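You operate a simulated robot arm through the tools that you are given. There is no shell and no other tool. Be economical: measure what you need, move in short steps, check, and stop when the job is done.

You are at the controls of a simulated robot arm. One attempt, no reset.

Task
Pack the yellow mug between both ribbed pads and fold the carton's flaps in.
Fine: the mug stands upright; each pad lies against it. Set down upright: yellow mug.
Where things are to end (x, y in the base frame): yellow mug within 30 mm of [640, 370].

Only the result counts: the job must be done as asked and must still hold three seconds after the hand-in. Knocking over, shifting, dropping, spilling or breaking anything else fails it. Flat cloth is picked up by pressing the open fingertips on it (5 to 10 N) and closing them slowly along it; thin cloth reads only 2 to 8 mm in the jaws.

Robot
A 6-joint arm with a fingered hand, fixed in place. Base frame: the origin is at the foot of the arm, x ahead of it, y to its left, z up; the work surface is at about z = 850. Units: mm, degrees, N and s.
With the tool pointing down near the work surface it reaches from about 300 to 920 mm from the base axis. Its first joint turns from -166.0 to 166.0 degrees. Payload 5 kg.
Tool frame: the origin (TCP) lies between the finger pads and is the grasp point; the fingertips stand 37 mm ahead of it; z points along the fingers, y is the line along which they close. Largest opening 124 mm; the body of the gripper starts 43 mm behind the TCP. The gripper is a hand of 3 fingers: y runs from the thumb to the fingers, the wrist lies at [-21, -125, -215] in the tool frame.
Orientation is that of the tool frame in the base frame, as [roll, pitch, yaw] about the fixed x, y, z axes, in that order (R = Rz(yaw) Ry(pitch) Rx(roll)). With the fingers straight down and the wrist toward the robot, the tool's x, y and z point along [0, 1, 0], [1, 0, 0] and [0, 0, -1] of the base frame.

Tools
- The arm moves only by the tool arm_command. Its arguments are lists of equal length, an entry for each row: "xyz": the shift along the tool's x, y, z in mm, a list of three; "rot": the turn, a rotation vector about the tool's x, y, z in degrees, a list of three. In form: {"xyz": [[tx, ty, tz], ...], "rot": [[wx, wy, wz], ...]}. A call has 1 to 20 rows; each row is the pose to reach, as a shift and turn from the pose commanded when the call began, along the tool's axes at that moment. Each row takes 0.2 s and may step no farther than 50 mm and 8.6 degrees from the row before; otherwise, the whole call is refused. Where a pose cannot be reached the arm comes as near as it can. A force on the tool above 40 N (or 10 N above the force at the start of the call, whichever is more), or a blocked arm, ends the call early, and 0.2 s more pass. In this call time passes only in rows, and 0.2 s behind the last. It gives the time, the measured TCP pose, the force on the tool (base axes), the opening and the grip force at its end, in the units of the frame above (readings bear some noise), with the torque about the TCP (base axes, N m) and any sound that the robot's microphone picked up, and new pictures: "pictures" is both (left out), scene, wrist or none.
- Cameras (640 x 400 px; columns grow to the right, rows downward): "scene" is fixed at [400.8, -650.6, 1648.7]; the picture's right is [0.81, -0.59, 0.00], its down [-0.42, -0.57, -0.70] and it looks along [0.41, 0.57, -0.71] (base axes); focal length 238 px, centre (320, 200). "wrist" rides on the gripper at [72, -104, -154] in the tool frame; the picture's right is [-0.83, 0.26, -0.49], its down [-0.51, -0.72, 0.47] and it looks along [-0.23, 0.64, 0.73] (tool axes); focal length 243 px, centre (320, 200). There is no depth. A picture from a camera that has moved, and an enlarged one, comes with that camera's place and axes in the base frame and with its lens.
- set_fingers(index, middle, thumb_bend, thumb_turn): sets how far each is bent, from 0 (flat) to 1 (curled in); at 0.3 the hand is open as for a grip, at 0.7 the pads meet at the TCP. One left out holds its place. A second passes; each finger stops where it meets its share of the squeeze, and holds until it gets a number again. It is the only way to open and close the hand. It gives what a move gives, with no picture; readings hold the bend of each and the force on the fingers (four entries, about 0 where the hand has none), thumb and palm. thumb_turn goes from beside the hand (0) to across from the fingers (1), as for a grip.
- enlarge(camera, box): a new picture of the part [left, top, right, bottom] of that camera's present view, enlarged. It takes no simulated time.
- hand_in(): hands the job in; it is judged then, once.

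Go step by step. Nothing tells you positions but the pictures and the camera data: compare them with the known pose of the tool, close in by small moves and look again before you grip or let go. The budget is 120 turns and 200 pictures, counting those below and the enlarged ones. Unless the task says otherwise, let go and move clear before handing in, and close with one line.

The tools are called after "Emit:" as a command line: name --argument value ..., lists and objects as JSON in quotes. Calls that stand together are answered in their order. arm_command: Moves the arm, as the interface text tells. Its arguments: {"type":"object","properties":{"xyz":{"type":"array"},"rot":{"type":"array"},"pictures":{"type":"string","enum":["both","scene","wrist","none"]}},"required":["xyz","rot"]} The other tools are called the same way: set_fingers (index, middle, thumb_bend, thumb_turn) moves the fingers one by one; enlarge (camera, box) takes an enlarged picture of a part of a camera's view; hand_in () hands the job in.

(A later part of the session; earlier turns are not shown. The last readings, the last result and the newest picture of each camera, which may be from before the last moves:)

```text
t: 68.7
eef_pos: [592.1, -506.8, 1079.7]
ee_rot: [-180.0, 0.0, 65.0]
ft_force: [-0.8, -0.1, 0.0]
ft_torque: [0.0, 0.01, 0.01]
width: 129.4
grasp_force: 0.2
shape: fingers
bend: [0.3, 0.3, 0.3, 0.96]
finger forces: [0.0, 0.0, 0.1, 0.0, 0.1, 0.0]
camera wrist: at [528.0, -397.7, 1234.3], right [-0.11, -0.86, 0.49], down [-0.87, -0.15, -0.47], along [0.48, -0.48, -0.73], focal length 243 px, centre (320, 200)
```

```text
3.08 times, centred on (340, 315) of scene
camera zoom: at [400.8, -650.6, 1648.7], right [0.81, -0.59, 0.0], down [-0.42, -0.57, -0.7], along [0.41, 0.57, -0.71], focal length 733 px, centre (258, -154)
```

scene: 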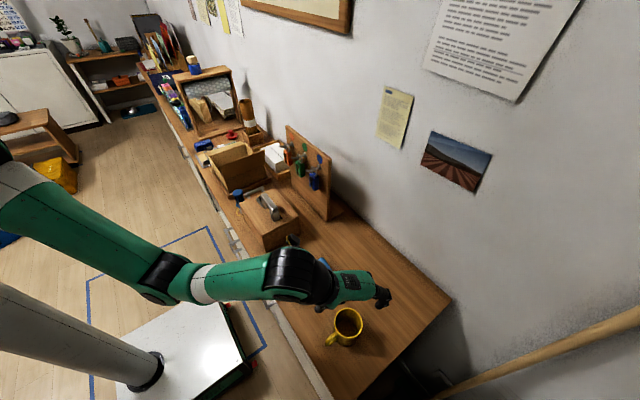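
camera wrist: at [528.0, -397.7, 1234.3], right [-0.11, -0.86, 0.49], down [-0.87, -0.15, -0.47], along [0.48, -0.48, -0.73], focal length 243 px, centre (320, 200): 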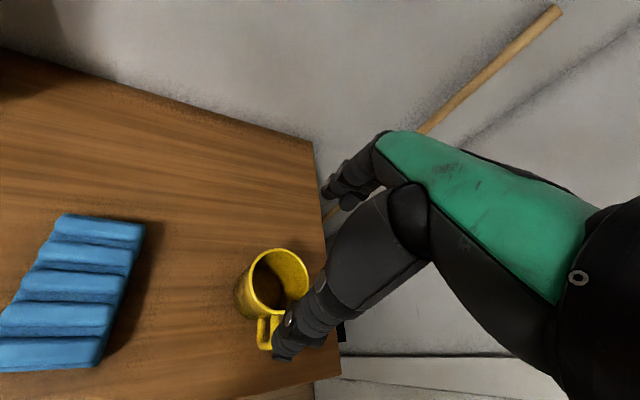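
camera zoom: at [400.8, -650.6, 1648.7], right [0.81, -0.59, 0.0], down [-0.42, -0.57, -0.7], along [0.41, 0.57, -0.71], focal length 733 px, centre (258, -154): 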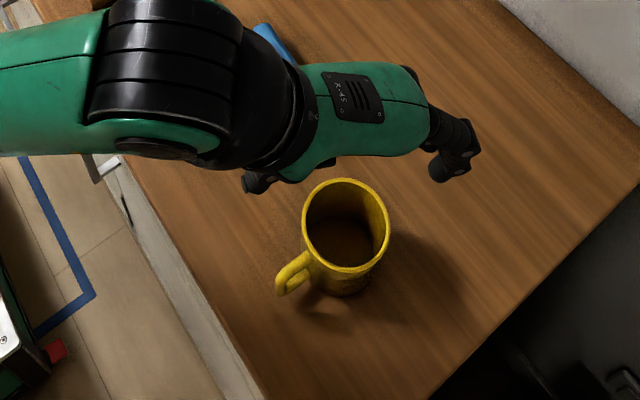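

Mug centre ≈[590,-516], handle pointing along about 177°. I'll turn to yaw 50 so the thumb lands ~37° away from the handle, and descend partway.

Emit:
arm_command --xyz '[[-5, 1, 15], [-9, 2, 40], [-9, 2, 70], [-9, 2, 90]]' --rot '[[0, 0, 7.5], [0, 0, 15], [0, 0, 15], [0, 0, 15]]' --pictures "wrist"

Emit:
enlarge --camera "wrist" --box '[160, 120, 440, 360]'

Emit:
enlarge --camera "scene" --box '[290, 260, 400, 370]'

```text
t: 69.7
eef_pos: [592.2, -513.4, 990.2]
ee_rot: [-180.0, 0.0, 50.0]
ft_force: [0.1, -0.5, 1.0]
ft_torque: [0.03, 0.01, -0.02]
width: 129.2
grasp_force: 0.0
shape: fingers
bend: [0.3, 0.3, 0.3, 0.96]
finger forces: [0.0, 0.0, 0.0, 0.0, 0.0, 0.0]
camera wrist: at [558.2, -393.4, 1143.0], right [-0.33, -0.8, 0.49], down [-0.88, 0.08, -0.47], along [0.34, -0.59, -0.73], focal length 243 px, centre (320, 200)
```

wrist: 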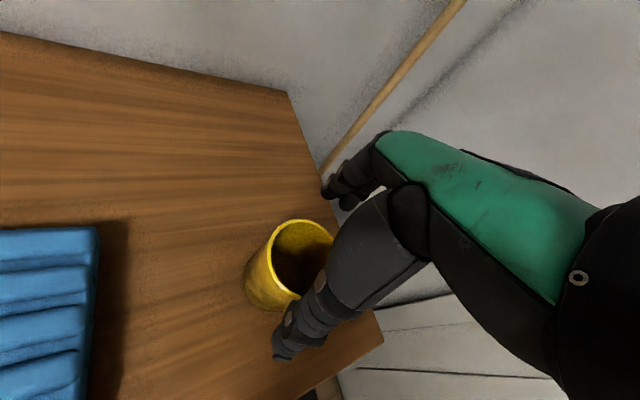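

```text
1.67 times, centred on (300, 240) of wrist
camera zoom: at [558.2, -393.4, 1143.0], right [-0.33, -0.8, 0.49], down [-0.88, 0.08, -0.47], along [0.34, -0.59, -0.73], focal length 404 px, centre (353, 133)
```

zoom: 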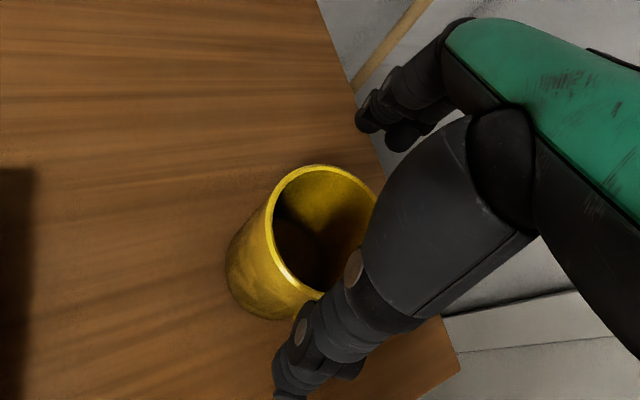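

```text
3.64 times, centred on (345, 315) of scene
camera zoom: at [400.8, -650.6, 1648.7], right [0.81, -0.59, 0.0], down [-0.42, -0.57, -0.7], along [0.41, 0.57, -0.71], focal length 866 px, centre (229, -218)
```

zoom: 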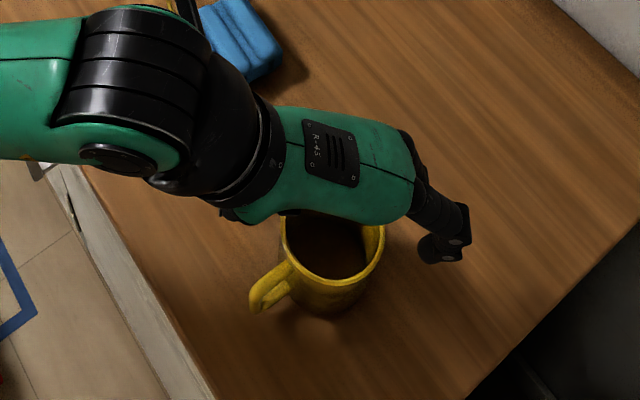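

The mug is centred between thumb and fingers. Descending to TCP z≈915.

Emit:
arm_command --xyz '[[0, 0, 30], [0, 0, 55], [0, 0, 75]]' --rot '[[0, 0, 0], [0, 0, 0], [0, 0, 0]]' --pictures "wrist"

Emit:
enlarge --camera "scene" --box '[290, 260, 400, 370]'

```text
t: 70.5
eef_pos: [591.2, -514.0, 914.0]
ee_rot: [-180.0, 0.0, 50.0]
ft_force: [0.2, -0.1, -0.5]
ft_torque: [-0.01, -0.01, 0.02]
width: 129.3
grasp_force: 0.0
shape: fingers
bend: [0.3, 0.3, 0.3, 0.96]
finger forces: [0.0, 0.1, 0.0, 0.1, 0.1, 0.0]
camera wrist: at [557.8, -392.5, 1068.0], right [-0.33, -0.8, 0.49], down [-0.88, 0.08, -0.47], along [0.34, -0.59, -0.73], focal length 243 px, centre (320, 200)
```

wrist: 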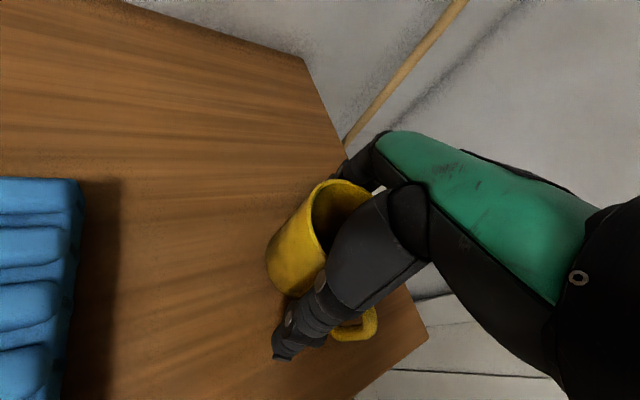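

```text
3.64 times, centred on (345, 315) of scene
camera zoom: at [400.8, -650.6, 1648.7], right [0.81, -0.59, 0.0], down [-0.42, -0.57, -0.7], along [0.41, 0.57, -0.71], focal length 866 px, centre (229, -218)
```

zoom: 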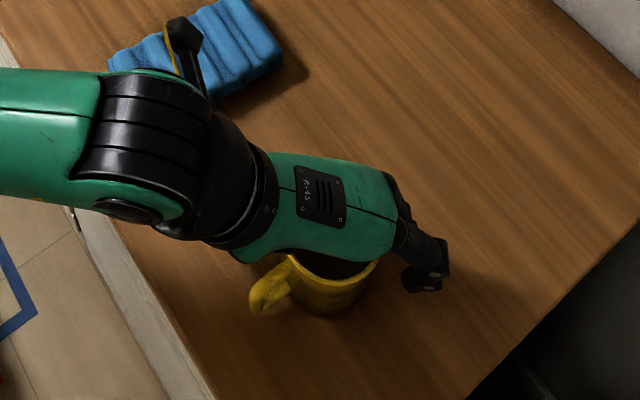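

The thumb clears the handle. Closing on the mug.

Emit:
set_fingers --index 0.42 --middle 0.42 --thumb_bend 0.42

Emit:
set_fingers --index 0.55 --middle 0.55 --thumb_bend 0.55

Emit:
enlarge --camera "wrist" --box '[200, 120, 440, 380]'

```text
t: 71.5
eef_pos: [593.0, -512.8, 914.1]
ee_rot: [-180.0, -0.1, 50.0]
ft_force: [0.9, -0.6, -0.3]
ft_torque: [0.02, 0.01, 0.01]
width: 97.4
grasp_force: 3.9
shape: fingers
bend: [0.4, 0.42, 0.41, 0.97]
finger forces: [4.7, 0.0, 0.0, 0.0, 3.9, 0.0]
```

```text
t: 72.5
eef_pos: [591.4, -513.4, 914.3]
ee_rot: [-180.0, 0.0, 50.0]
ft_force: [1.5, -1.2, 0.8]
ft_torque: [-0.18, -0.14, -0.02]
width: 80.8
grasp_force: 29.8
shape: fingers
bend: [0.44, 0.51, 0.51, 0.98]
finger forces: [24.6, 4.8, 0.0, 0.1, 30.1, 0.0]
```

```text
1.54 times, centred on (320, 250) of wrist
camera zoom: at [557.8, -392.5, 1068.4], right [-0.33, -0.8, 0.49], down [-0.88, 0.08, -0.47], along [0.34, -0.59, -0.73], focal length 373 px, centre (320, 123)
```

zoom: 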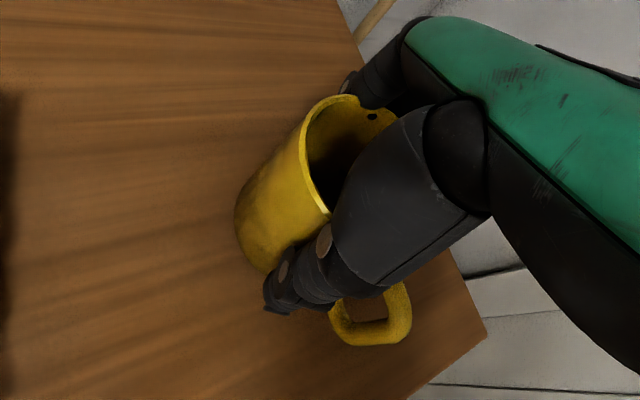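

Held firmly (30 N). Lifting.

Emit:
arm_command --xyz '[[0, 0, -10], [0, 0, -30], [0, 0, -65], [0, 0, -100], [0, 0, -140], [0, 0, -175]]' --rot '[[0, 0, 0], [0, 0, 0], [0, 0, 0], [0, 0, 0], [0, 0, 0], [0, 0, 0]]'

Emit:
enlarge --camera "scene" --box '[280, 220, 400, 350]'

```text
t: 73.9
eef_pos: [592.7, -512.0, 1089.9]
ee_rot: [180.0, 0.0, 50.0]
ft_force: [1.3, -0.2, -4.2]
ft_torque: [-0.01, -0.04, 0.03]
width: 80.4
grasp_force: 28.7
shape: fingers
bend: [0.44, 0.52, 0.51, 0.98]
finger forces: [23.7, 4.0, 0.0, 0.0, 30.0, 0.0]
camera wrist: at [557.7, -391.6, 1244.2], right [-0.33, -0.8, 0.49], down [-0.88, 0.08, -0.47], along [0.34, -0.59, -0.73], focal length 243 px, centre (320, 200)
```

scene: 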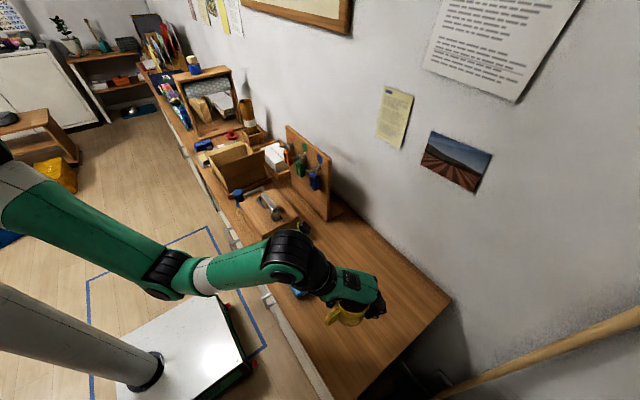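
wrist: 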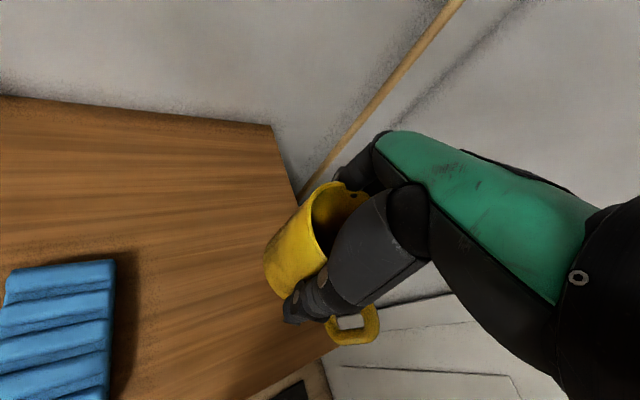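

```text
3.08 times, centred on (340, 285) of scene
camera zoom: at [400.8, -650.6, 1648.7], right [0.81, -0.59, 0.0], down [-0.42, -0.57, -0.7], along [0.41, 0.57, -0.71], focal length 733 px, centre (258, -62)
```

zoom: 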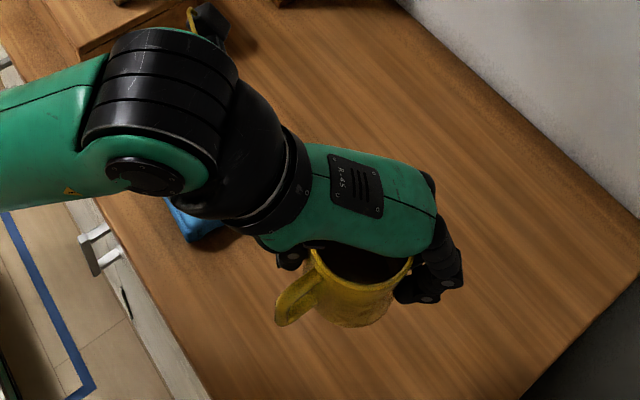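

The mug is upright in the hand (~0.4 kg). Carrying it back along the known route while turning to yaw ≈82.

Emit:
arm_command --xyz '[[32.4, -24, -5], [64.8, -48, -10], [97.2, -72, -15], [129.6, -96, -20], [162, -120, -25], [194.4, -144, -30], [226.8, -168, -35], [259.2, -192, -40], [291.4, -216, -40], [325.3, -238, -42], [359.2, -260, -44], [393.1, -282, -46], [427, -303.6, -48], [460.7, -325.4, -50], [491.8, -346.6, -55], [522.9, -367.8, -60], [554, -389, -65], [585.2, -410.3, -70]]' --rot '[[0, 0, -2], [0, 0, -4], [0, 0, -6], [0, 0, -8], [0, 0, -10], [0, 0, -12], [0, 0, -14], [0, 0, -16], [0, 0, -18], [0, 0, -20], [0, 0, -22], [0, 0, -24], [0, 0, -26], [0, 0, -28], [0, 0, -30], [0, 0, -32], [0, 0, -32], [0, 0, -32]]' --pictures "wrist"

```text
t: 77.7
eef_pos: [652.0, 196.9, 1161.1]
ee_rot: [-180.0, 0.0, 81.9]
ft_force: [0.8, -0.4, -3.3]
ft_torque: [0.01, -0.01, -0.01]
width: 80.2
grasp_force: 27.1
shape: fingers
bend: [0.45, 0.52, 0.51, 0.98]
finger forces: [23.0, 4.0, 0.1, 0.0, 28.8, 0.0]
camera wrist: at [559.2, 282.6, 1313.3], right [0.14, -0.86, 0.49], down [-0.79, -0.4, -0.47], along [0.6, -0.32, -0.73], focal length 243 px, centre (320, 200)
```

wrist: 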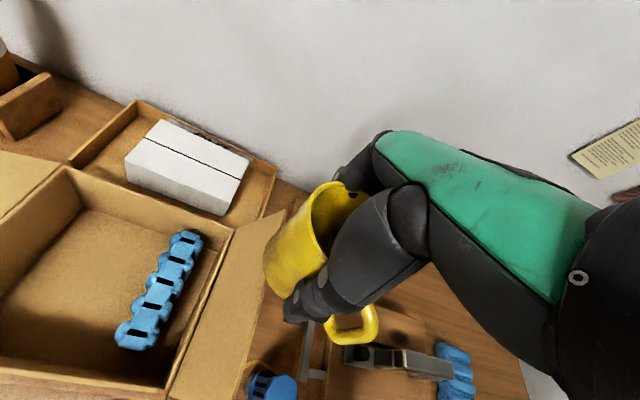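

Pad A sits at [637,311]. I'll bring the mug over [640,388] and lower it inside to a little above the floor.

Emit:
arm_command --xyz '[[45, -9, 0], [90, -18, 0], [135, -28, 0], [175, -37, 0], [187, -38.4, 0], [187, -38.4, 45], [187, -38.4, 90], [187, -38.4, 135], [187, -38.4, 180], [187, -38.4, 210]]' --rot '[[0, 0, 0], [0, 0, 0], [0, 0, 0], [0, 0, 0], [0, 0, 0], [0, 0, 0], [0, 0, 0], [0, 0, 0], [0, 0, 0], [0, 0, 0]]'

Emit:
enlarge --camera "scene" --box '[200, 100, 300, 200]'

```text
t: 79.9
eef_pos: [641.2, 387.7, 949.8]
ee_rot: [179.9, 0.1, 82.0]
ft_force: [0.7, -0.4, -3.7]
ft_torque: [0.02, 0.01, 0.01]
width: 79.9
grasp_force: 27.0
shape: fingers
bend: [0.45, 0.52, 0.51, 0.98]
finger forces: [22.8, 3.7, 0.0, 0.0, 28.1, 0.1]
camera wrist: at [547.4, 472.6, 1103.7], right [0.14, -0.86, 0.49], down [-0.79, -0.4, -0.47], along [0.6, -0.32, -0.73], focal length 243 px, centre (320, 200)
```

scene: 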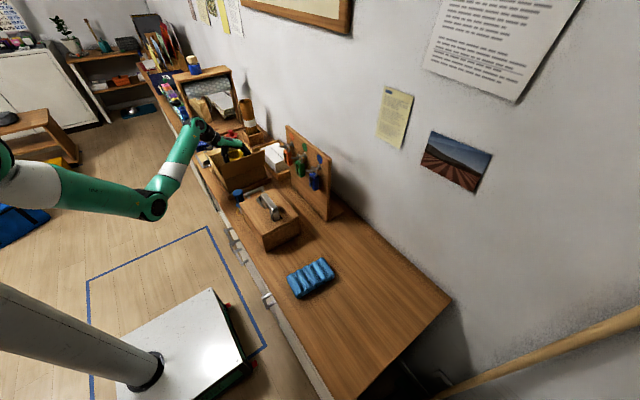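
wrist: 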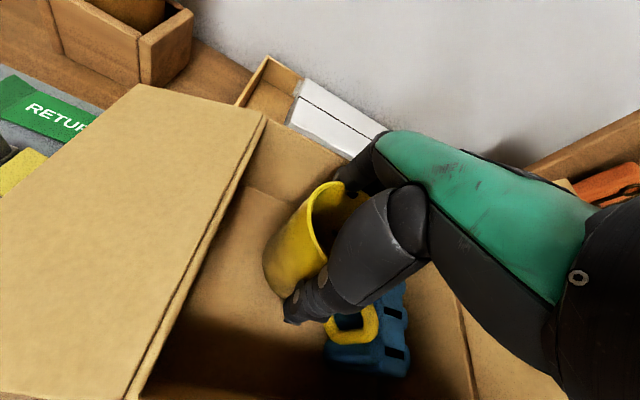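

```text
4.00 times, centred on (250, 150) of scene
camera zoom: at [400.8, -650.6, 1648.7], right [0.81, -0.59, 0.0], down [-0.42, -0.57, -0.7], along [0.41, 0.57, -0.71], focal length 953 px, centre (600, 400)
```

zoom: 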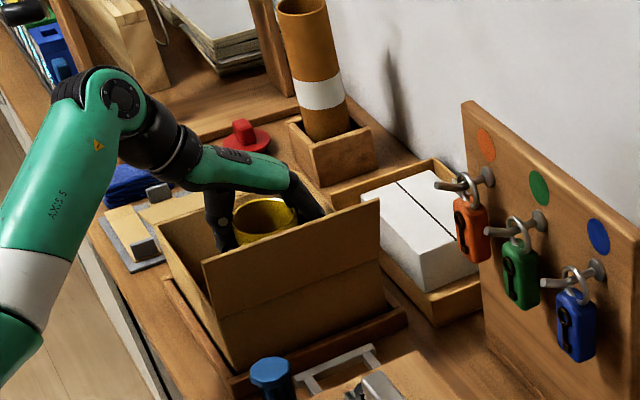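

The mug is inside without touching. Lowering to the floor.

Emit:
arm_command --xyz '[[0, 0, 12], [0, 0, 22], [0, 0, 28], [0, 0, 31], [0, 0, 33]]' --rot '[[0, 0, 0], [0, 0, 0], [0, 0, 0], [0, 0, 0], [0, 0, 0]]' --pictures "none"

```text
t: 81.1
eef_pos: [641.4, 390.1, 920.5]
ee_rot: [179.8, -0.2, 82.1]
ft_force: [-3.6, 1.4, 14.4]
ft_torque: [-0.21, -0.19, -0.04]
width: 79.5
grasp_force: 30.0
shape: fingers
bend: [0.45, 0.52, 0.51, 0.98]
finger forces: [23.2, 5.2, 0.1, 0.0, 31.8, 0.0]
```

Floor contact at ≈920. Easing up 2.5 mm and sliding the mug toward -y so it presses against pad A.

Emit:
arm_command --xyz '[[0, 0, -3], [-8, 1.1, -3], [-16, 2.2, -3], [-23, 3.2, -3], [-30, 4.2, -3]]' --rot '[[0, 0, 0], [0, 0, 0], [0, 0, 0], [0, 0, 0], [0, 0, 0]]' --pictures "wrist"

Emit:
enlarge --camera "wrist" --box '[160, 160, 480, 400]'

```text
t: 82.3
eef_pos: [641.2, 357.9, 919.4]
ee_rot: [-180.0, 0.0, 82.0]
ft_force: [0.1, 4.4, 9.4]
ft_torque: [-0.06, -0.24, 0.14]
width: 79.9
grasp_force: 28.8
shape: fingers
bend: [0.45, 0.52, 0.51, 0.98]
finger forces: [24.9, 4.0, 0.0, 0.0, 29.3, 0.0]
camera wrist: at [547.0, 443.5, 1073.8], right [0.14, -0.86, 0.49], down [-0.79, -0.4, -0.47], along [0.6, -0.32, -0.73], focal length 243 px, centre (320, 200)
```

wrist: 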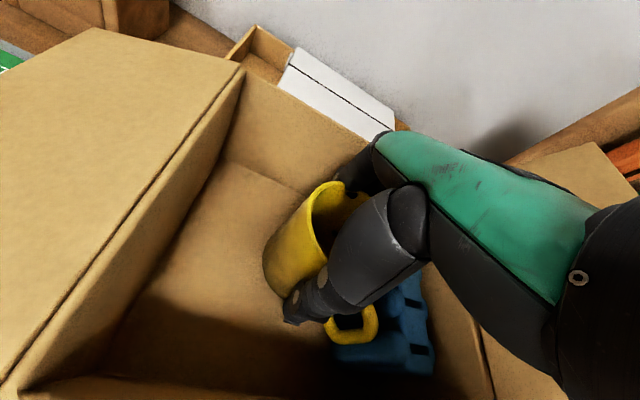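

```text
1.67 times, centred on (320, 280) of wrist
camera zoom: at [547.0, 443.5, 1073.8], right [0.14, -0.86, 0.49], down [-0.79, -0.4, -0.47], along [0.6, -0.32, -0.73], focal length 404 px, centre (320, 67)
```

zoom: 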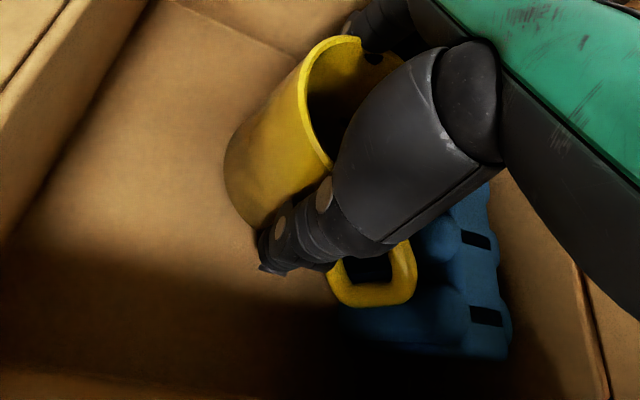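

The mug now presses pad A (A at y≈299). Pushing 4 mm more to leave room for pad B, then releasing.

Emit:
arm_command --xyz '[[-2, 0.3, 0], [-4, 0.6, 0]]' --rot '[[0, 0, 0], [0, 0, 0]]' --pictures "none"

Emit:
set_fingers --index 0.41 --middle 0.43 --thumb_bend 0.43

Emit:
set_fingers --index 0.36 --middle 0.36 --thumb_bend 0.36

Emit:
enlarge --camera "wrist" --box '[160, 160, 480, 400]'

```text
t: 82.9
eef_pos: [640.1, 354.6, 920.6]
ee_rot: [180.0, 0.0, 82.0]
ft_force: [0.9, 5.0, 9.7]
ft_torque: [-0.04, -0.16, 0.06]
width: 79.4
grasp_force: 29.2
shape: fingers
bend: [0.45, 0.52, 0.51, 0.98]
finger forces: [25.0, 3.8, 0.1, 0.0, 29.4, 0.1]
```

```text
t: 83.9
eef_pos: [641.3, 355.4, 919.0]
ee_rot: [-180.0, 0.0, 82.1]
ft_force: [-0.4, 2.3, 2.5]
ft_torque: [-0.02, -0.05, 0.02]
width: 96.7
grasp_force: 3.8
shape: fingers
bend: [0.4, 0.43, 0.43, 0.97]
finger forces: [3.8, 0.0, 0.0, 0.0, 4.9, 0.0]
```

```text
t: 84.9
eef_pos: [641.4, 355.2, 919.5]
ee_rot: [180.0, 0.0, 82.1]
ft_force: [0.3, 0.4, 0.0]
ft_torque: [0.03, 0.01, 0.02]
width: 110.7
grasp_force: 0.2
shape: fingers
bend: [0.36, 0.36, 0.36, 0.96]
finger forces: [0.1, 0.1, 0.1, 0.0, 0.0, 0.0]
```

```text
1.67 times, centred on (320, 280) of wrist
camera zoom: at [547.3, 439.6, 1073.5], right [0.14, -0.86, 0.49], down [-0.79, -0.4, -0.47], along [0.6, -0.32, -0.73], focal length 404 px, centre (320, 67)
```

zoom: 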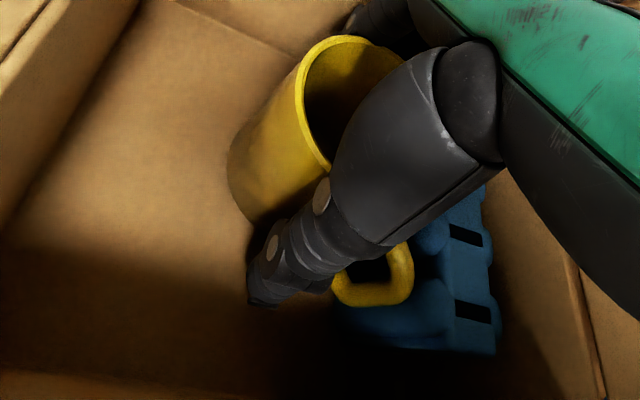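

Released and the mug stands. Rising straight up and looking down.

Emit:
arm_command --xyz '[[0, 0, -20], [0, 0, -50], [0, 0, -90], [0, 0, -135], [0, 0, -180], [0, 0, -225], [0, 0, -245]]' --rot '[[0, 0, 0], [0, 0, 0], [0, 0, 0], [0, 0, 0], [0, 0, 0], [0, 0, 0], [0, 0, 0]]'

Emit:
enlarge --camera "wrist" --box '[120, 160, 400, 400]'

Emit:
enlarge --camera "scene" --box '[200, 100, 300, 200]'

```text
t: 86.5
eef_pos: [641.6, 354.8, 1165.5]
ee_rot: [-180.0, -0.1, 82.0]
ft_force: [0.4, 0.3, -0.2]
ft_torque: [-0.01, -0.02, -0.02]
width: 110.7
grasp_force: 0.1
shape: fingers
bend: [0.36, 0.36, 0.36, 0.96]
finger forces: [0.1, 0.0, 0.0, 0.1, 0.0, 0.0]
camera wrist: at [547.2, 439.2, 1318.7], right [0.14, -0.86, 0.49], down [-0.79, -0.4, -0.47], along [0.6, -0.32, -0.73], focal length 243 px, centre (320, 200)
```

scene: 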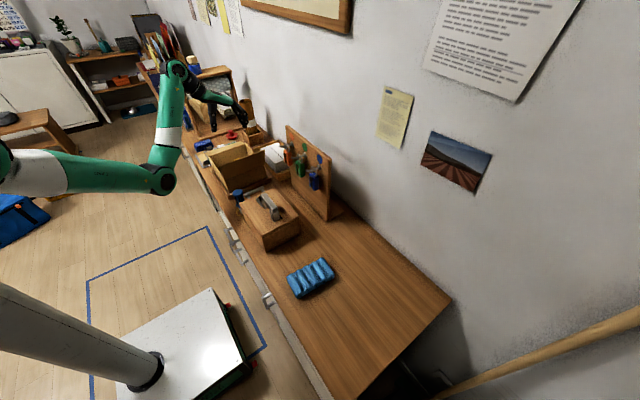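
wrist: 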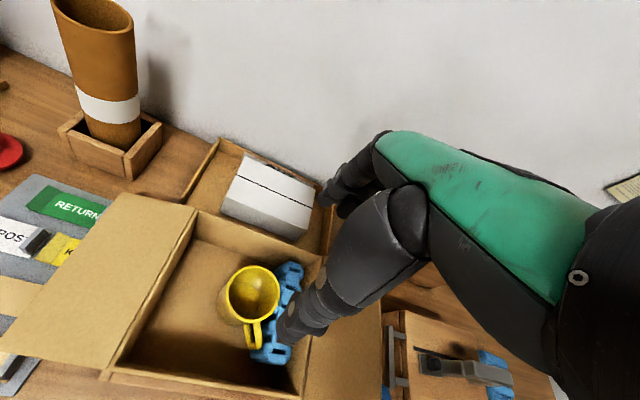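

```text
1.67 times, centred on (260, 280) of wrist
camera zoom: at [547.2, 439.2, 1318.7], right [0.14, -0.86, 0.49], down [-0.79, -0.4, -0.47], along [0.6, -0.32, -0.73], focal length 404 px, centre (420, 67)
```

zoom: 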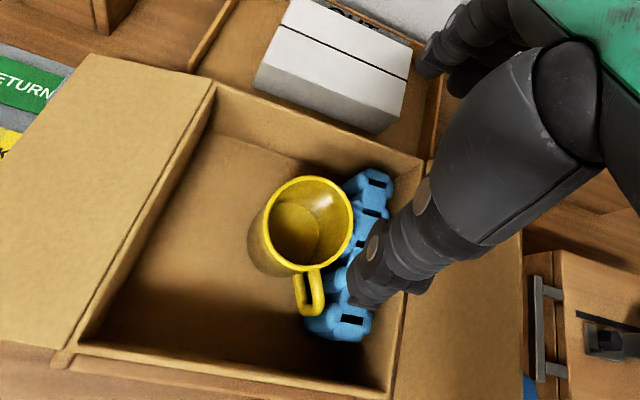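

```text
4.00 times, centred on (250, 150) of scene
camera zoom: at [400.8, -650.6, 1648.7], right [0.81, -0.59, 0.0], down [-0.42, -0.57, -0.7], along [0.41, 0.57, -0.71], focal length 953 px, centre (600, 400)
```

zoom: 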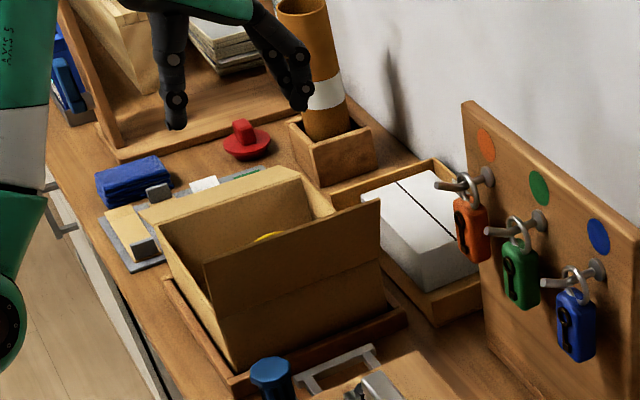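

Mug stands at ≈[641,354], touching pad A. Now for pad B (lying flat): I go back along the same route and look at it from above.

Emit:
arm_command --xyz '[[-39, 8, 0], [-78, 16, 0], [-117, 24, 0], [-155, 32, 0], [-192, 34, 6], [-229, 36, 12], [-266, 39, 18], [-302, 41, 25], [-342, 41, 27], [-382, 42, 29], [-422, 43, 31], [-462, 43, 33], [-503, 44, 35], [-546, 48, 42], [-589, 52, 50], [-631, 56, 58], [-673, 60, 65]]' --rot '[[0, 0, 0], [0, 0, 0], [0, 0, 0], [0, 0, 0], [0, 0, 0], [0, 0, 0], [0, 0, 0], [0, 0, 0], [0, 0, 0], [0, 0, 0], [0, 0, 0], [0, 0, 0], [0, 0, 0], [0, 0, 0], [0, 0, 0], [0, 0, 0], [0, 0, 0]]' --pictures "none"

Emit:
set_fingers --index 0.2 --middle 0.05 --thumb_bend 0.2

Emit:
enlarge --camera "wrist" --box '[0, 130, 440, 400]'

Emit:
enlarge --camera "scene" --box '[260, 220, 380, 330]'

```text
t: 90.1
eef_pos: [607.5, -321.9, 1099.2]
ee_rot: [-179.9, 0.1, 82.0]
ft_force: [0.0, 0.4, 0.7]
ft_torque: [-0.02, 0.02, 0.0]
width: 110.5
grasp_force: 0.1
shape: fingers
bend: [0.36, 0.36, 0.36, 0.96]
finger forces: [0.0, 0.1, 0.0, 0.1, 0.0, 0.0]
```

```text
t: 91.1
eef_pos: [606.2, -322.0, 1099.1]
ee_rot: [-179.9, 0.0, 82.0]
ft_force: [0.6, -0.4, -0.2]
ft_torque: [0.02, -0.03, -0.02]
width: 156.5
grasp_force: 0.1
shape: fingers
bend: [0.2, 0.05, 0.2, 0.95]
finger forces: [0.0, 0.0, 0.0, 0.0, 0.0, 0.0]
```

```text
1.45 times, centred on (220, 265) of wrist
camera zoom: at [512.6, -236.5, 1253.1], right [0.14, -0.86, 0.49], down [-0.79, -0.4, -0.47], along [0.6, -0.32, -0.73], focal length 353 px, centre (466, 106)
```

zoom: 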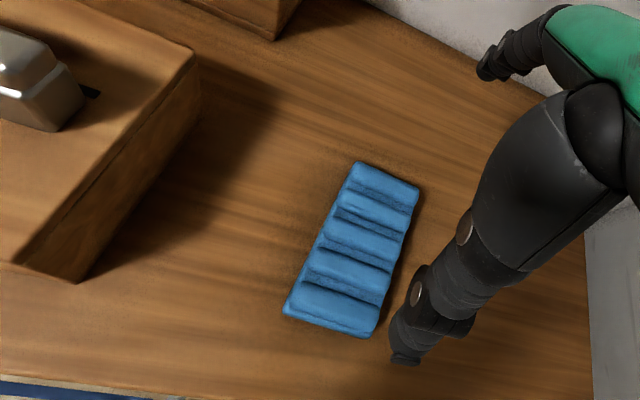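

```text
3.64 times, centred on (320, 275) of scene
camera zoom: at [400.8, -650.6, 1648.7], right [0.81, -0.59, 0.0], down [-0.42, -0.57, -0.7], along [0.41, 0.57, -0.71], focal length 866 px, centre (320, -73)
```

zoom: 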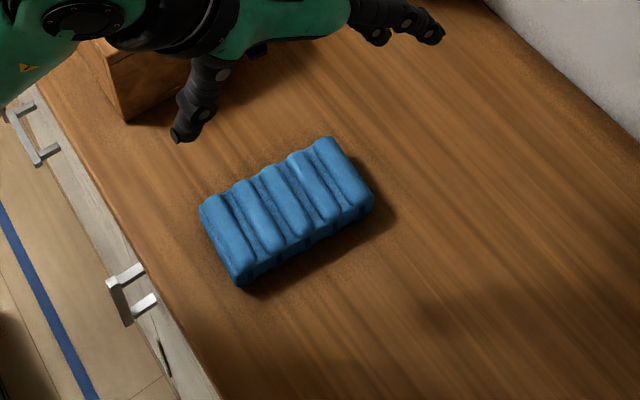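

Pad B lies at centre [603,-313], yaw ≈-4°, slots facing +y. I'll pinch its two ends near the +y edge using only thumb and index, so it can swing upright when lifted. Positioning over it and lowering.

Emit:
set_fingers --index 0.15 --middle 0.0 --thumb_bend 0.15

Emit:
arm_command --xyz '[[10, -3, 35], [21.4, -6, 75], [21.4, -6, 115], [21.4, -6, 150], [21.4, -6, 175]]' --rot '[[0, 0, -2], [0, 0, -4], [0, 0, -4], [0, 0, -4], [0, 0, -4]]' --pictures "wrist"

Emit:
enlarge --camera "scene" --box '[270, 230, 370, 320]'

```text
t: 92.1
eef_pos: [607.7, -321.5, 1099.8]
ee_rot: [180.0, 0.0, 82.1]
ft_force: [-0.9, 0.0, -0.6]
ft_torque: [-0.03, -0.02, 0.01]
width: 169.6
grasp_force: 0.0
shape: fingers
bend: [0.15, 0.0, 0.15, 0.94]
finger forces: [0.1, 0.0, 0.0, 0.1, 0.0, 0.0]
```

```text
t: 93.3
eef_pos: [603.9, -298.5, 924.9]
ee_rot: [-179.9, 0.0, 85.9]
ft_force: [0.4, 0.3, -0.3]
ft_torque: [-0.03, 0.0, -0.01]
width: 170.0
grasp_force: 0.1
shape: fingers
bend: [0.15, 0.0, 0.15, 0.94]
finger forces: [0.1, 0.1, 0.0, 0.0, 0.0, 0.0]
camera wrist: at [504.0, -220.8, 1078.1], right [0.2, -0.85, 0.49], down [-0.76, -0.46, -0.47], along [0.62, -0.28, -0.73], focal length 243 px, centre (320, 200)
```

wrist: 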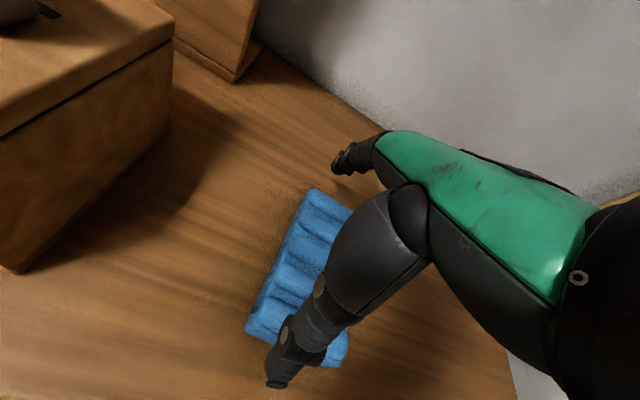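

```text
4.44 times, centred on (320, 275) of scene
camera zoom: at [400.8, -650.6, 1648.7], right [0.81, -0.59, 0.0], down [-0.42, -0.57, -0.7], along [0.41, 0.57, -0.71], focal length 1059 px, centre (320, -133)
```

zoom: 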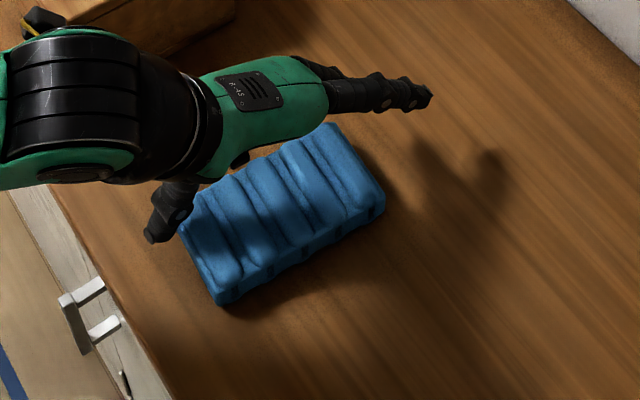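

From here the dark slots are visible on the -y face, so the -y edge is the true top. I'll shift to pinch near the -y edge with thumb and middle finger instead, then lower.

Emit:
set_fingers --index 0.0 --middle 0.15

Emit:
arm_command --xyz '[[-14, 0, -10], [-29, 2, -10], [-29, 2, 8], [-29, 2, 18]]' --rot '[[0, 0, 0], [0, 0, 0], [0, 0, 0], [0, 0, 0]]' --pictures "wrist"

```text
t: 94.3
eef_pos: [604.1, -299.6, 925.3]
ee_rot: [-180.0, 0.0, 86.0]
ft_force: [0.3, 0.4, 0.1]
ft_torque: [0.0, 0.0, 0.01]
width: 192.8
grasp_force: 0.0
shape: fingers
bend: [0.0, 0.15, 0.15, 0.94]
finger forces: [0.0, 0.0, 0.0, 0.0, 0.0, 0.1]
```

```text
t: 95.3
eef_pos: [604.5, -329.0, 908.6]
ee_rot: [179.9, 0.0, 86.1]
ft_force: [-0.1, 0.4, 2.9]
ft_torque: [0.04, 0.21, 0.0]
width: 194.0
grasp_force: 0.8
shape: fingers
bend: [0.0, 0.15, 0.14, 0.94]
finger forces: [0.0, 0.0, 0.0, 0.1, 2.0, 0.0]
camera wrist: at [503.9, -249.8, 1061.1], right [0.2, -0.85, 0.49], down [-0.76, -0.46, -0.47], along [0.62, -0.28, -0.73], focal length 243 px, centre (320, 200)
```

wrist: 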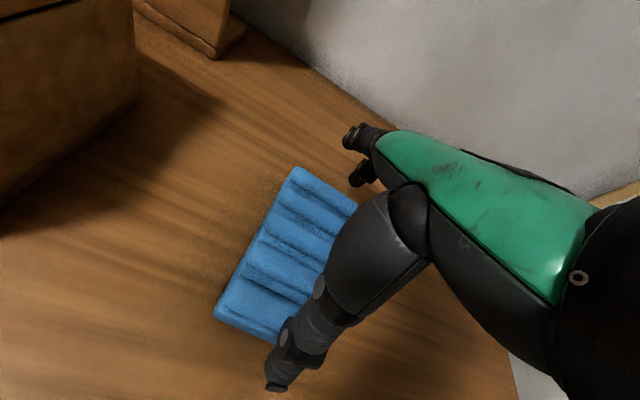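

Light thumb contact only. Closing thumb and middle finger on the ends.

Emit:
arm_command --xyz '[[0, 0, -3]]' --rot '[[0, 0, 0]]' --pictures "none"

Emit:
set_fingers --middle 0.35 --thumb_bend 0.35

Emit:
enlarge --camera "wrist" --box '[180, 100, 440, 400]'

Emit:
enlarge --camera "scene" --box '[270, 230, 370, 320]'

```text
t: 95.7
eef_pos: [603.8, -328.6, 908.9]
ee_rot: [180.0, 0.1, 86.0]
ft_force: [-0.5, -0.4, -0.5]
ft_torque: [0.01, 0.02, -0.01]
width: 193.4
grasp_force: 0.1
shape: fingers
bend: [0.0, 0.15, 0.15, 0.94]
finger forces: [0.0, 0.0, 0.0, 0.0, 0.0, 0.0]
```

```text
t: 96.7
eef_pos: [603.3, -327.8, 909.6]
ee_rot: [-179.9, 0.0, 86.0]
ft_force: [0.7, -0.1, 4.4]
ft_torque: [0.04, 0.29, 0.07]
width: 188.6
grasp_force: 14.5
shape: fingers
bend: [0.0, 0.25, 0.24, 0.95]
finger forces: [0.0, 14.1, 0.1, 0.0, 14.8, 0.0]
```

```text
1.33 times, centred on (310, 250) of wrist
camera zoom: at [503.9, -249.4, 1063.9], right [0.2, -0.85, 0.49], down [-0.76, -0.46, -0.47], along [0.62, -0.28, -0.73], focal length 324 px, centre (333, 133)
```

zoom: 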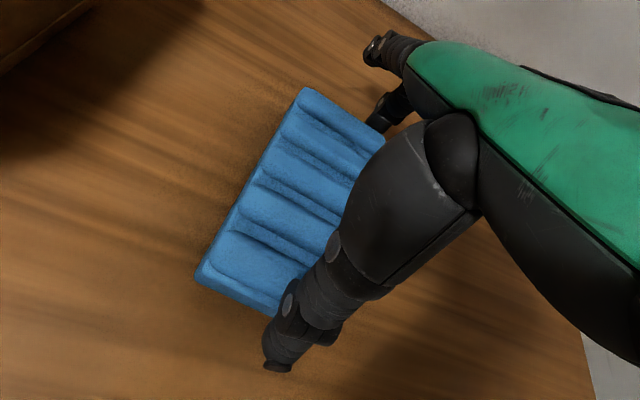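

```text
4.44 times, centred on (320, 275) of scene
camera zoom: at [400.8, -650.6, 1648.7], right [0.81, -0.59, 0.0], down [-0.42, -0.57, -0.7], along [0.41, 0.57, -0.71], focal length 1059 px, centre (320, -133)
```

zoom: 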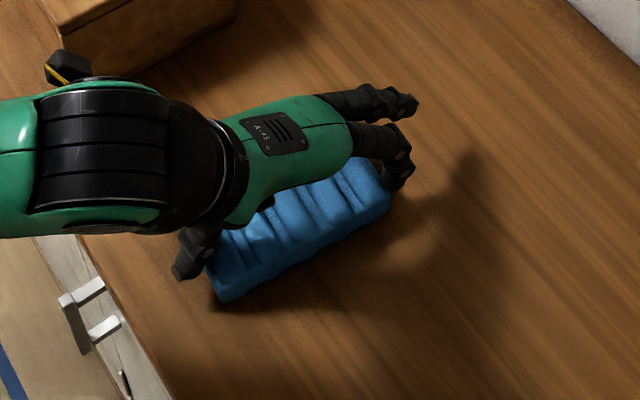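

Pinched at 14 N. Now lifting along an arc about the pad's far (+y) bottom edge so that it swings up.

Emit:
arm_command --xyz '[[4, 0, -8], [8, 0, -16], [14, 0, -24], [20, 0, -31], [28, 0, -38], [36, 0, -44], [44, 0, -48], [53, 0, -51]]' --rot '[[0, 0, 0], [0, 0, 0], [0, 0, 0], [0, 0, 0], [0, 0, 0], [0, 0, 0], [0, 0, 0], [0, 0, 0]]' --pictures "wrist"

Emit:
enlarge --camera "scene" --box '[270, 230, 370, 320]'

```text
t: 98.5
eef_pos: [607.3, -274.2, 961.2]
ee_rot: [180.0, 0.0, 86.0]
ft_force: [-0.4, 0.5, 0.6]
ft_torque: [0.02, 0.02, 0.03]
width: 188.1
grasp_force: 13.7
shape: fingers
bend: [0.0, 0.25, 0.25, 0.95]
finger forces: [0.0, 14.3, 0.1, 0.0, 13.1, 0.0]
camera wrist: at [507.8, -196.2, 1114.8], right [0.2, -0.85, 0.49], down [-0.76, -0.46, -0.47], along [0.62, -0.28, -0.73], focal length 243 px, centre (320, 200)
```

wrist: 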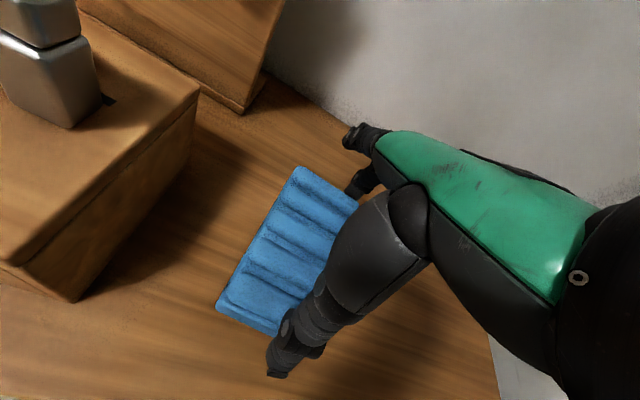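

```text
4.44 times, centred on (320, 275) of scene
camera zoom: at [400.8, -650.6, 1648.7], right [0.81, -0.59, 0.0], down [-0.42, -0.57, -0.7], along [0.41, 0.57, -0.71], focal length 1059 px, centre (320, -133)
```

zoom: 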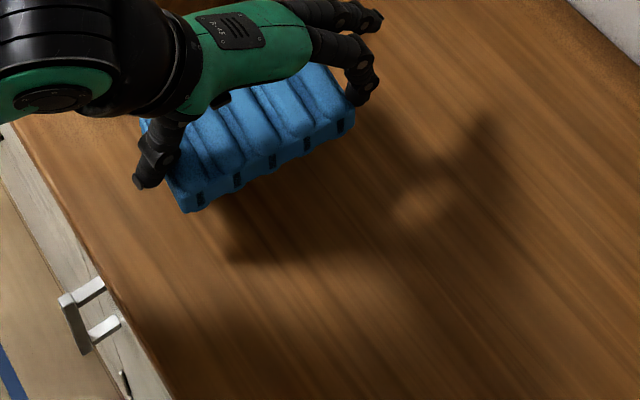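

Finger friction holds the pad rigidly, so it did not swing. I'll tilt the hand ~30° so the +y edge points down, then use the table to rotate the pad upright in the pinch.

Emit:
arm_command --xyz '[[-15, 0, -10], [-30, 0, -15], [-45, 0, -20], [-60, 0, -20], [-60, 0, -20]]' --rot '[[0, -6, 0], [0, -12, 0], [0, -18, 0], [0, -24, 0], [0, -30, 0]]'

```text
t: 99.7
eef_pos: [602.3, -334.4, 980.0]
ee_rot: [-179.8, 30.1, 86.1]
ft_force: [0.0, 0.6, 0.0]
ft_torque: [0.01, -0.02, 0.05]
width: 188.0
grasp_force: 14.1
shape: fingers
bend: [0.0, 0.25, 0.25, 0.95]
finger forces: [0.0, 14.1, 0.0, 0.0, 13.1, 0.1]
camera wrist: at [507.7, -189.5, 1077.5], right [0.23, -0.49, 0.84], down [-0.77, -0.62, -0.15], along [0.6, -0.61, -0.52], focal length 243 px, centre (320, 200)
```

scene: 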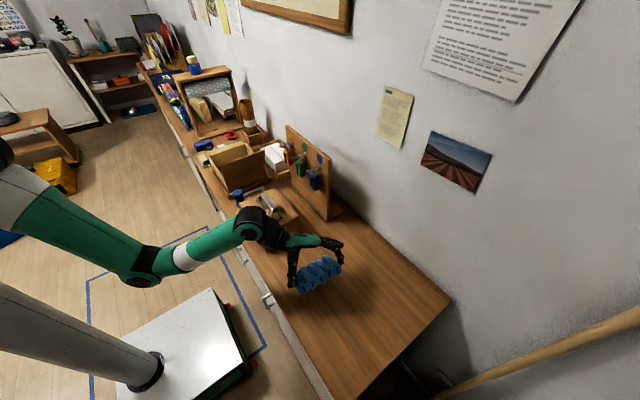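
wrist: 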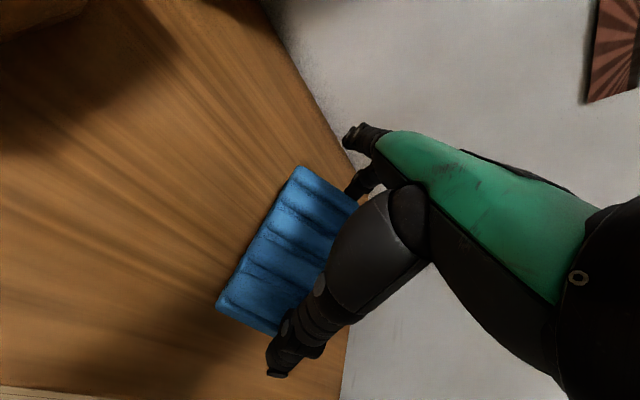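

Tilting works. Continuing to ~62°, shifting a bit toward -y away from the wooden box.

Emit:
arm_command --xyz '[[-10, 0, 6], [-20, 0, 12], [-30, 0, 17], [-35, 0, 20]]' --rot '[[0, -8, 0], [0, -16, 0], [0, -24, 0], [0, -32, 0]]'

```text
t: 100.7
eef_pos: [600.5, -374.6, 981.1]
ee_rot: [179.9, 62.2, 86.1]
ft_force: [-0.5, -0.2, -1.0]
ft_torque: [0.01, 0.01, -0.02]
width: 188.1
grasp_force: 13.6
shape: fingers
bend: [0.0, 0.25, 0.25, 0.95]
finger forces: [0.0, 13.9, 0.0, 0.1, 13.0, 0.1]
camera wrist: at [507.3, -199.3, 989.6], right [0.26, 0.03, 0.96], down [-0.76, -0.6, 0.23], along [0.59, -0.8, -0.14], focal length 243 px, centre (320, 200)
```

scene: 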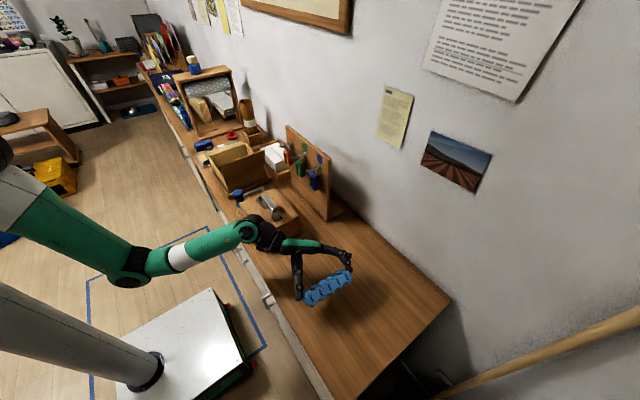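
wrist: 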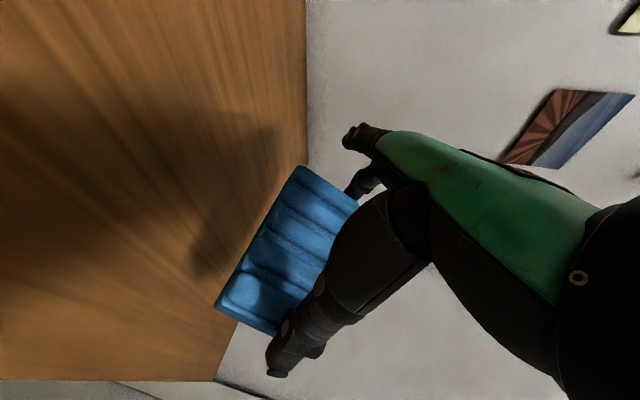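

Excellent: now 62°. Tilting to 75° and lowering until the pad's bottom edge meets the table (expected TCP z≈920).

Emit:
arm_command --xyz '[[0, 0, 0], [0, 0, 0], [17.7, 0, 9.3], [35.4, 0, 18.6], [44, 0, 23.3], [49, 0, 25.8], [53, 0, 28]]' --rot '[[0, -7, 0], [0, -13, 0], [0, -13, 0], [0, -13, 0], [0, -13, 0], [0, -13, 0], [0, -13, 0]]'

Emit:
enlarge --camera "scene" --box '[270, 230, 370, 320]'

```text
t: 102.3
eef_pos: [599.6, -373.9, 921.8]
ee_rot: [180.0, 75.0, 86.0]
ft_force: [0.2, -0.3, 0.4]
ft_torque: [0.03, 0.02, -0.02]
width: 188.1
grasp_force: 13.3
shape: fingers
bend: [0.0, 0.25, 0.25, 0.95]
finger forces: [0.1, 13.9, 0.0, 0.0, 12.9, 0.0]
camera wrist: at [507.5, -201.5, 891.2], right [0.28, 0.24, 0.93], down [-0.76, -0.53, 0.37], along [0.59, -0.81, 0.03], focal length 243 px, centre (320, 200)
```

scene: 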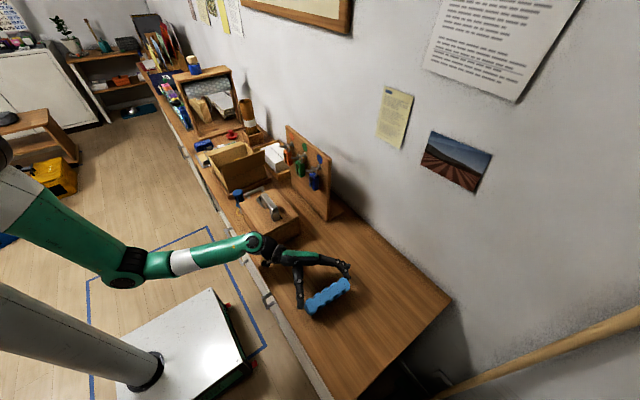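
wrist: 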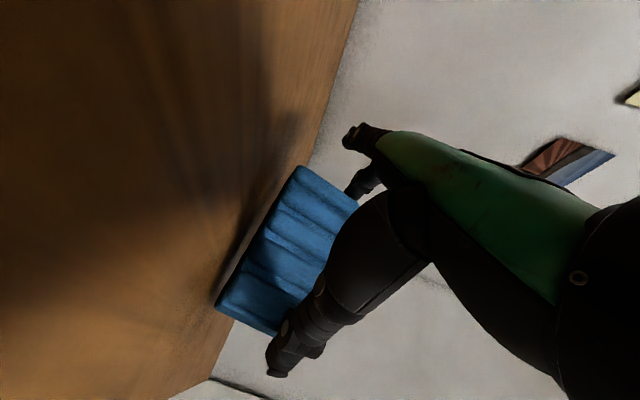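

```text
4.44 times, centred on (320, 275) of scene
camera zoom: at [400.8, -650.6, 1648.7], right [0.81, -0.59, 0.0], down [-0.42, -0.57, -0.7], along [0.41, 0.57, -0.71], focal length 1059 px, centre (320, -133)
```

zoom: 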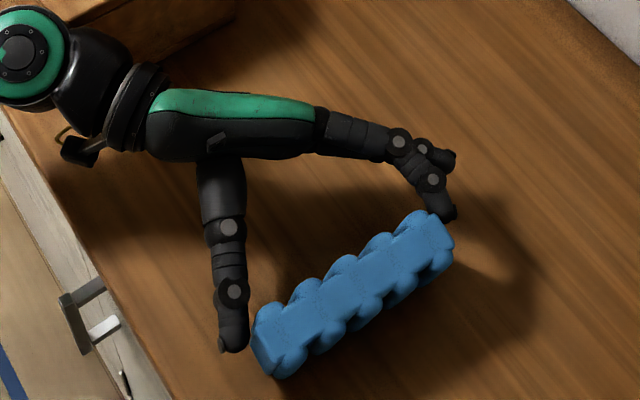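

Nearly upright. Pressing down a few more millimetres to seat it.

Emit:
arm_command --xyz '[[2, 0, 0.5], [4, 0, 1], [6, 0, 1.6], [8, 0, 2.1]]' --rot '[[0, -1, 0], [0, -2, 0], [0, -3, 0], [0, -4, 0]]' --pictures "none"

```text
t: 103.3
eef_pos: [601.6, -373.9, 914.4]
ee_rot: [179.8, 79.1, 86.0]
ft_force: [3.2, 4.6, 7.9]
ft_torque: [-0.07, 0.41, -0.17]
width: 188.2
grasp_force: 15.0
shape: fingers
bend: [0.0, 0.25, 0.25, 0.97]
finger forces: [0.1, 16.1, 0.1, 0.1, 14.7, 0.1]
```

Seated with 8 N. Releasing and withdrawing backward along the fingers.

Emit:
set_fingers --middle 0.12 --thumb_bend 0.12

Emit:
arm_command --xyz '[[-2, 0, -20], [-5, 0, -45], [-25, 0, -75], [-50, 0, -100]]' --rot '[[0, 0, 0], [0, 0, 0], [0, 6, 0], [0, 12, 0]]' --pictures "none"

Emit:
enlarge --camera "scene" --box '[260, 230, 380, 330]'

```text
t: 104.3
eef_pos: [600.4, -374.0, 913.1]
ee_rot: [179.9, 78.9, 85.9]
ft_force: [1.0, 0.3, -0.2]
ft_torque: [-0.01, -0.01, 0.04]
width: 195.7
grasp_force: 0.0
shape: fingers
bend: [0.0, 0.12, 0.12, 0.94]
finger forces: [0.0, 0.1, 0.1, 0.0, 0.0, 0.0]
```

```text
t: 105.3
eef_pos: [607.1, -285.7, 982.2]
ee_rot: [-179.7, 66.8, 86.4]
ft_force: [0.2, 0.0, 0.9]
ft_torque: [0.02, -0.02, 0.03]
width: 195.6
grasp_force: 0.1
shape: fingers
bend: [0.0, 0.12, 0.12, 0.94]
finger forces: [0.0, 0.1, 0.1, 0.0, 0.0, 0.0]
```

```text
4.00 times, centred on (320, 280) of scene
camera zoom: at [400.8, -650.6, 1648.7], right [0.81, -0.59, 0.0], down [-0.42, -0.57, -0.7], along [0.41, 0.57, -0.71], focal length 953 px, centre (320, -120)
```

zoom: 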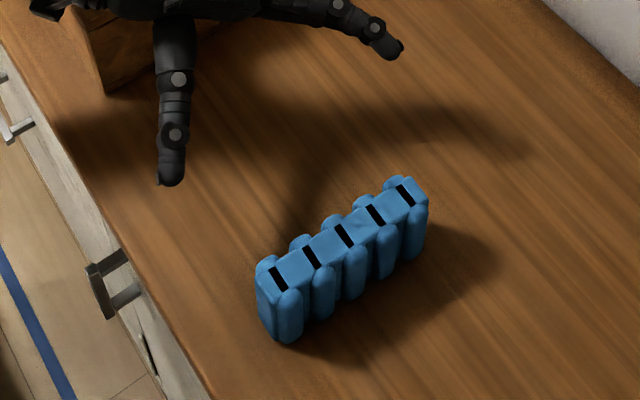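

Pad B now stands upright at ≈[601,-400], yaw ≈-2°, slots up. I'll bring the hand back to vertical above it.

Emit:
arm_command --xyz '[[-18, 0, 0], [-36, 0, 0], [-54, 0, 1], [-72, 0, 3], [-90, 0, 5], [-105, 0, 8], [-118, 0, 10], [-125, 0, 12]]' --rot '[[0, 8.3, 0], [0, 16.6, 0], [0, 25, 0], [0, 33.3, 0], [0, 41.6, 0], [0, 50, 0], [0, 58.4, 0], [0, 66.8, 0]]' --pictures "none"

Emit:
set_fingers --index 0.4 --middle 0.4 --thumb_bend 0.4 --thumb_turn 0.98

```text
t: 107.1
eef_pos: [602.7, -347.2, 1091.6]
ee_rot: [-180.0, 0.1, 86.0]
ft_force: [-0.7, 0.8, 0.2]
ft_torque: [0.01, 0.02, 0.0]
width: 195.7
grasp_force: 0.0
shape: fingers
bend: [0.0, 0.12, 0.12, 0.94]
finger forces: [0.0, 0.0, 0.0, 0.0, 0.0, 0.0]
```

```text
t: 108.1
eef_pos: [602.5, -346.1, 1090.4]
ee_rot: [-180.0, 0.2, 85.9]
ft_force: [-0.5, -0.4, 0.1]
ft_torque: [0.02, 0.02, 0.01]
width: 99.5
grasp_force: 0.1
shape: fingers
bend: [0.4, 0.4, 0.4, 0.97]
finger forces: [0.0, 0.1, 0.0, 0.1, 0.0, 0.1]
```

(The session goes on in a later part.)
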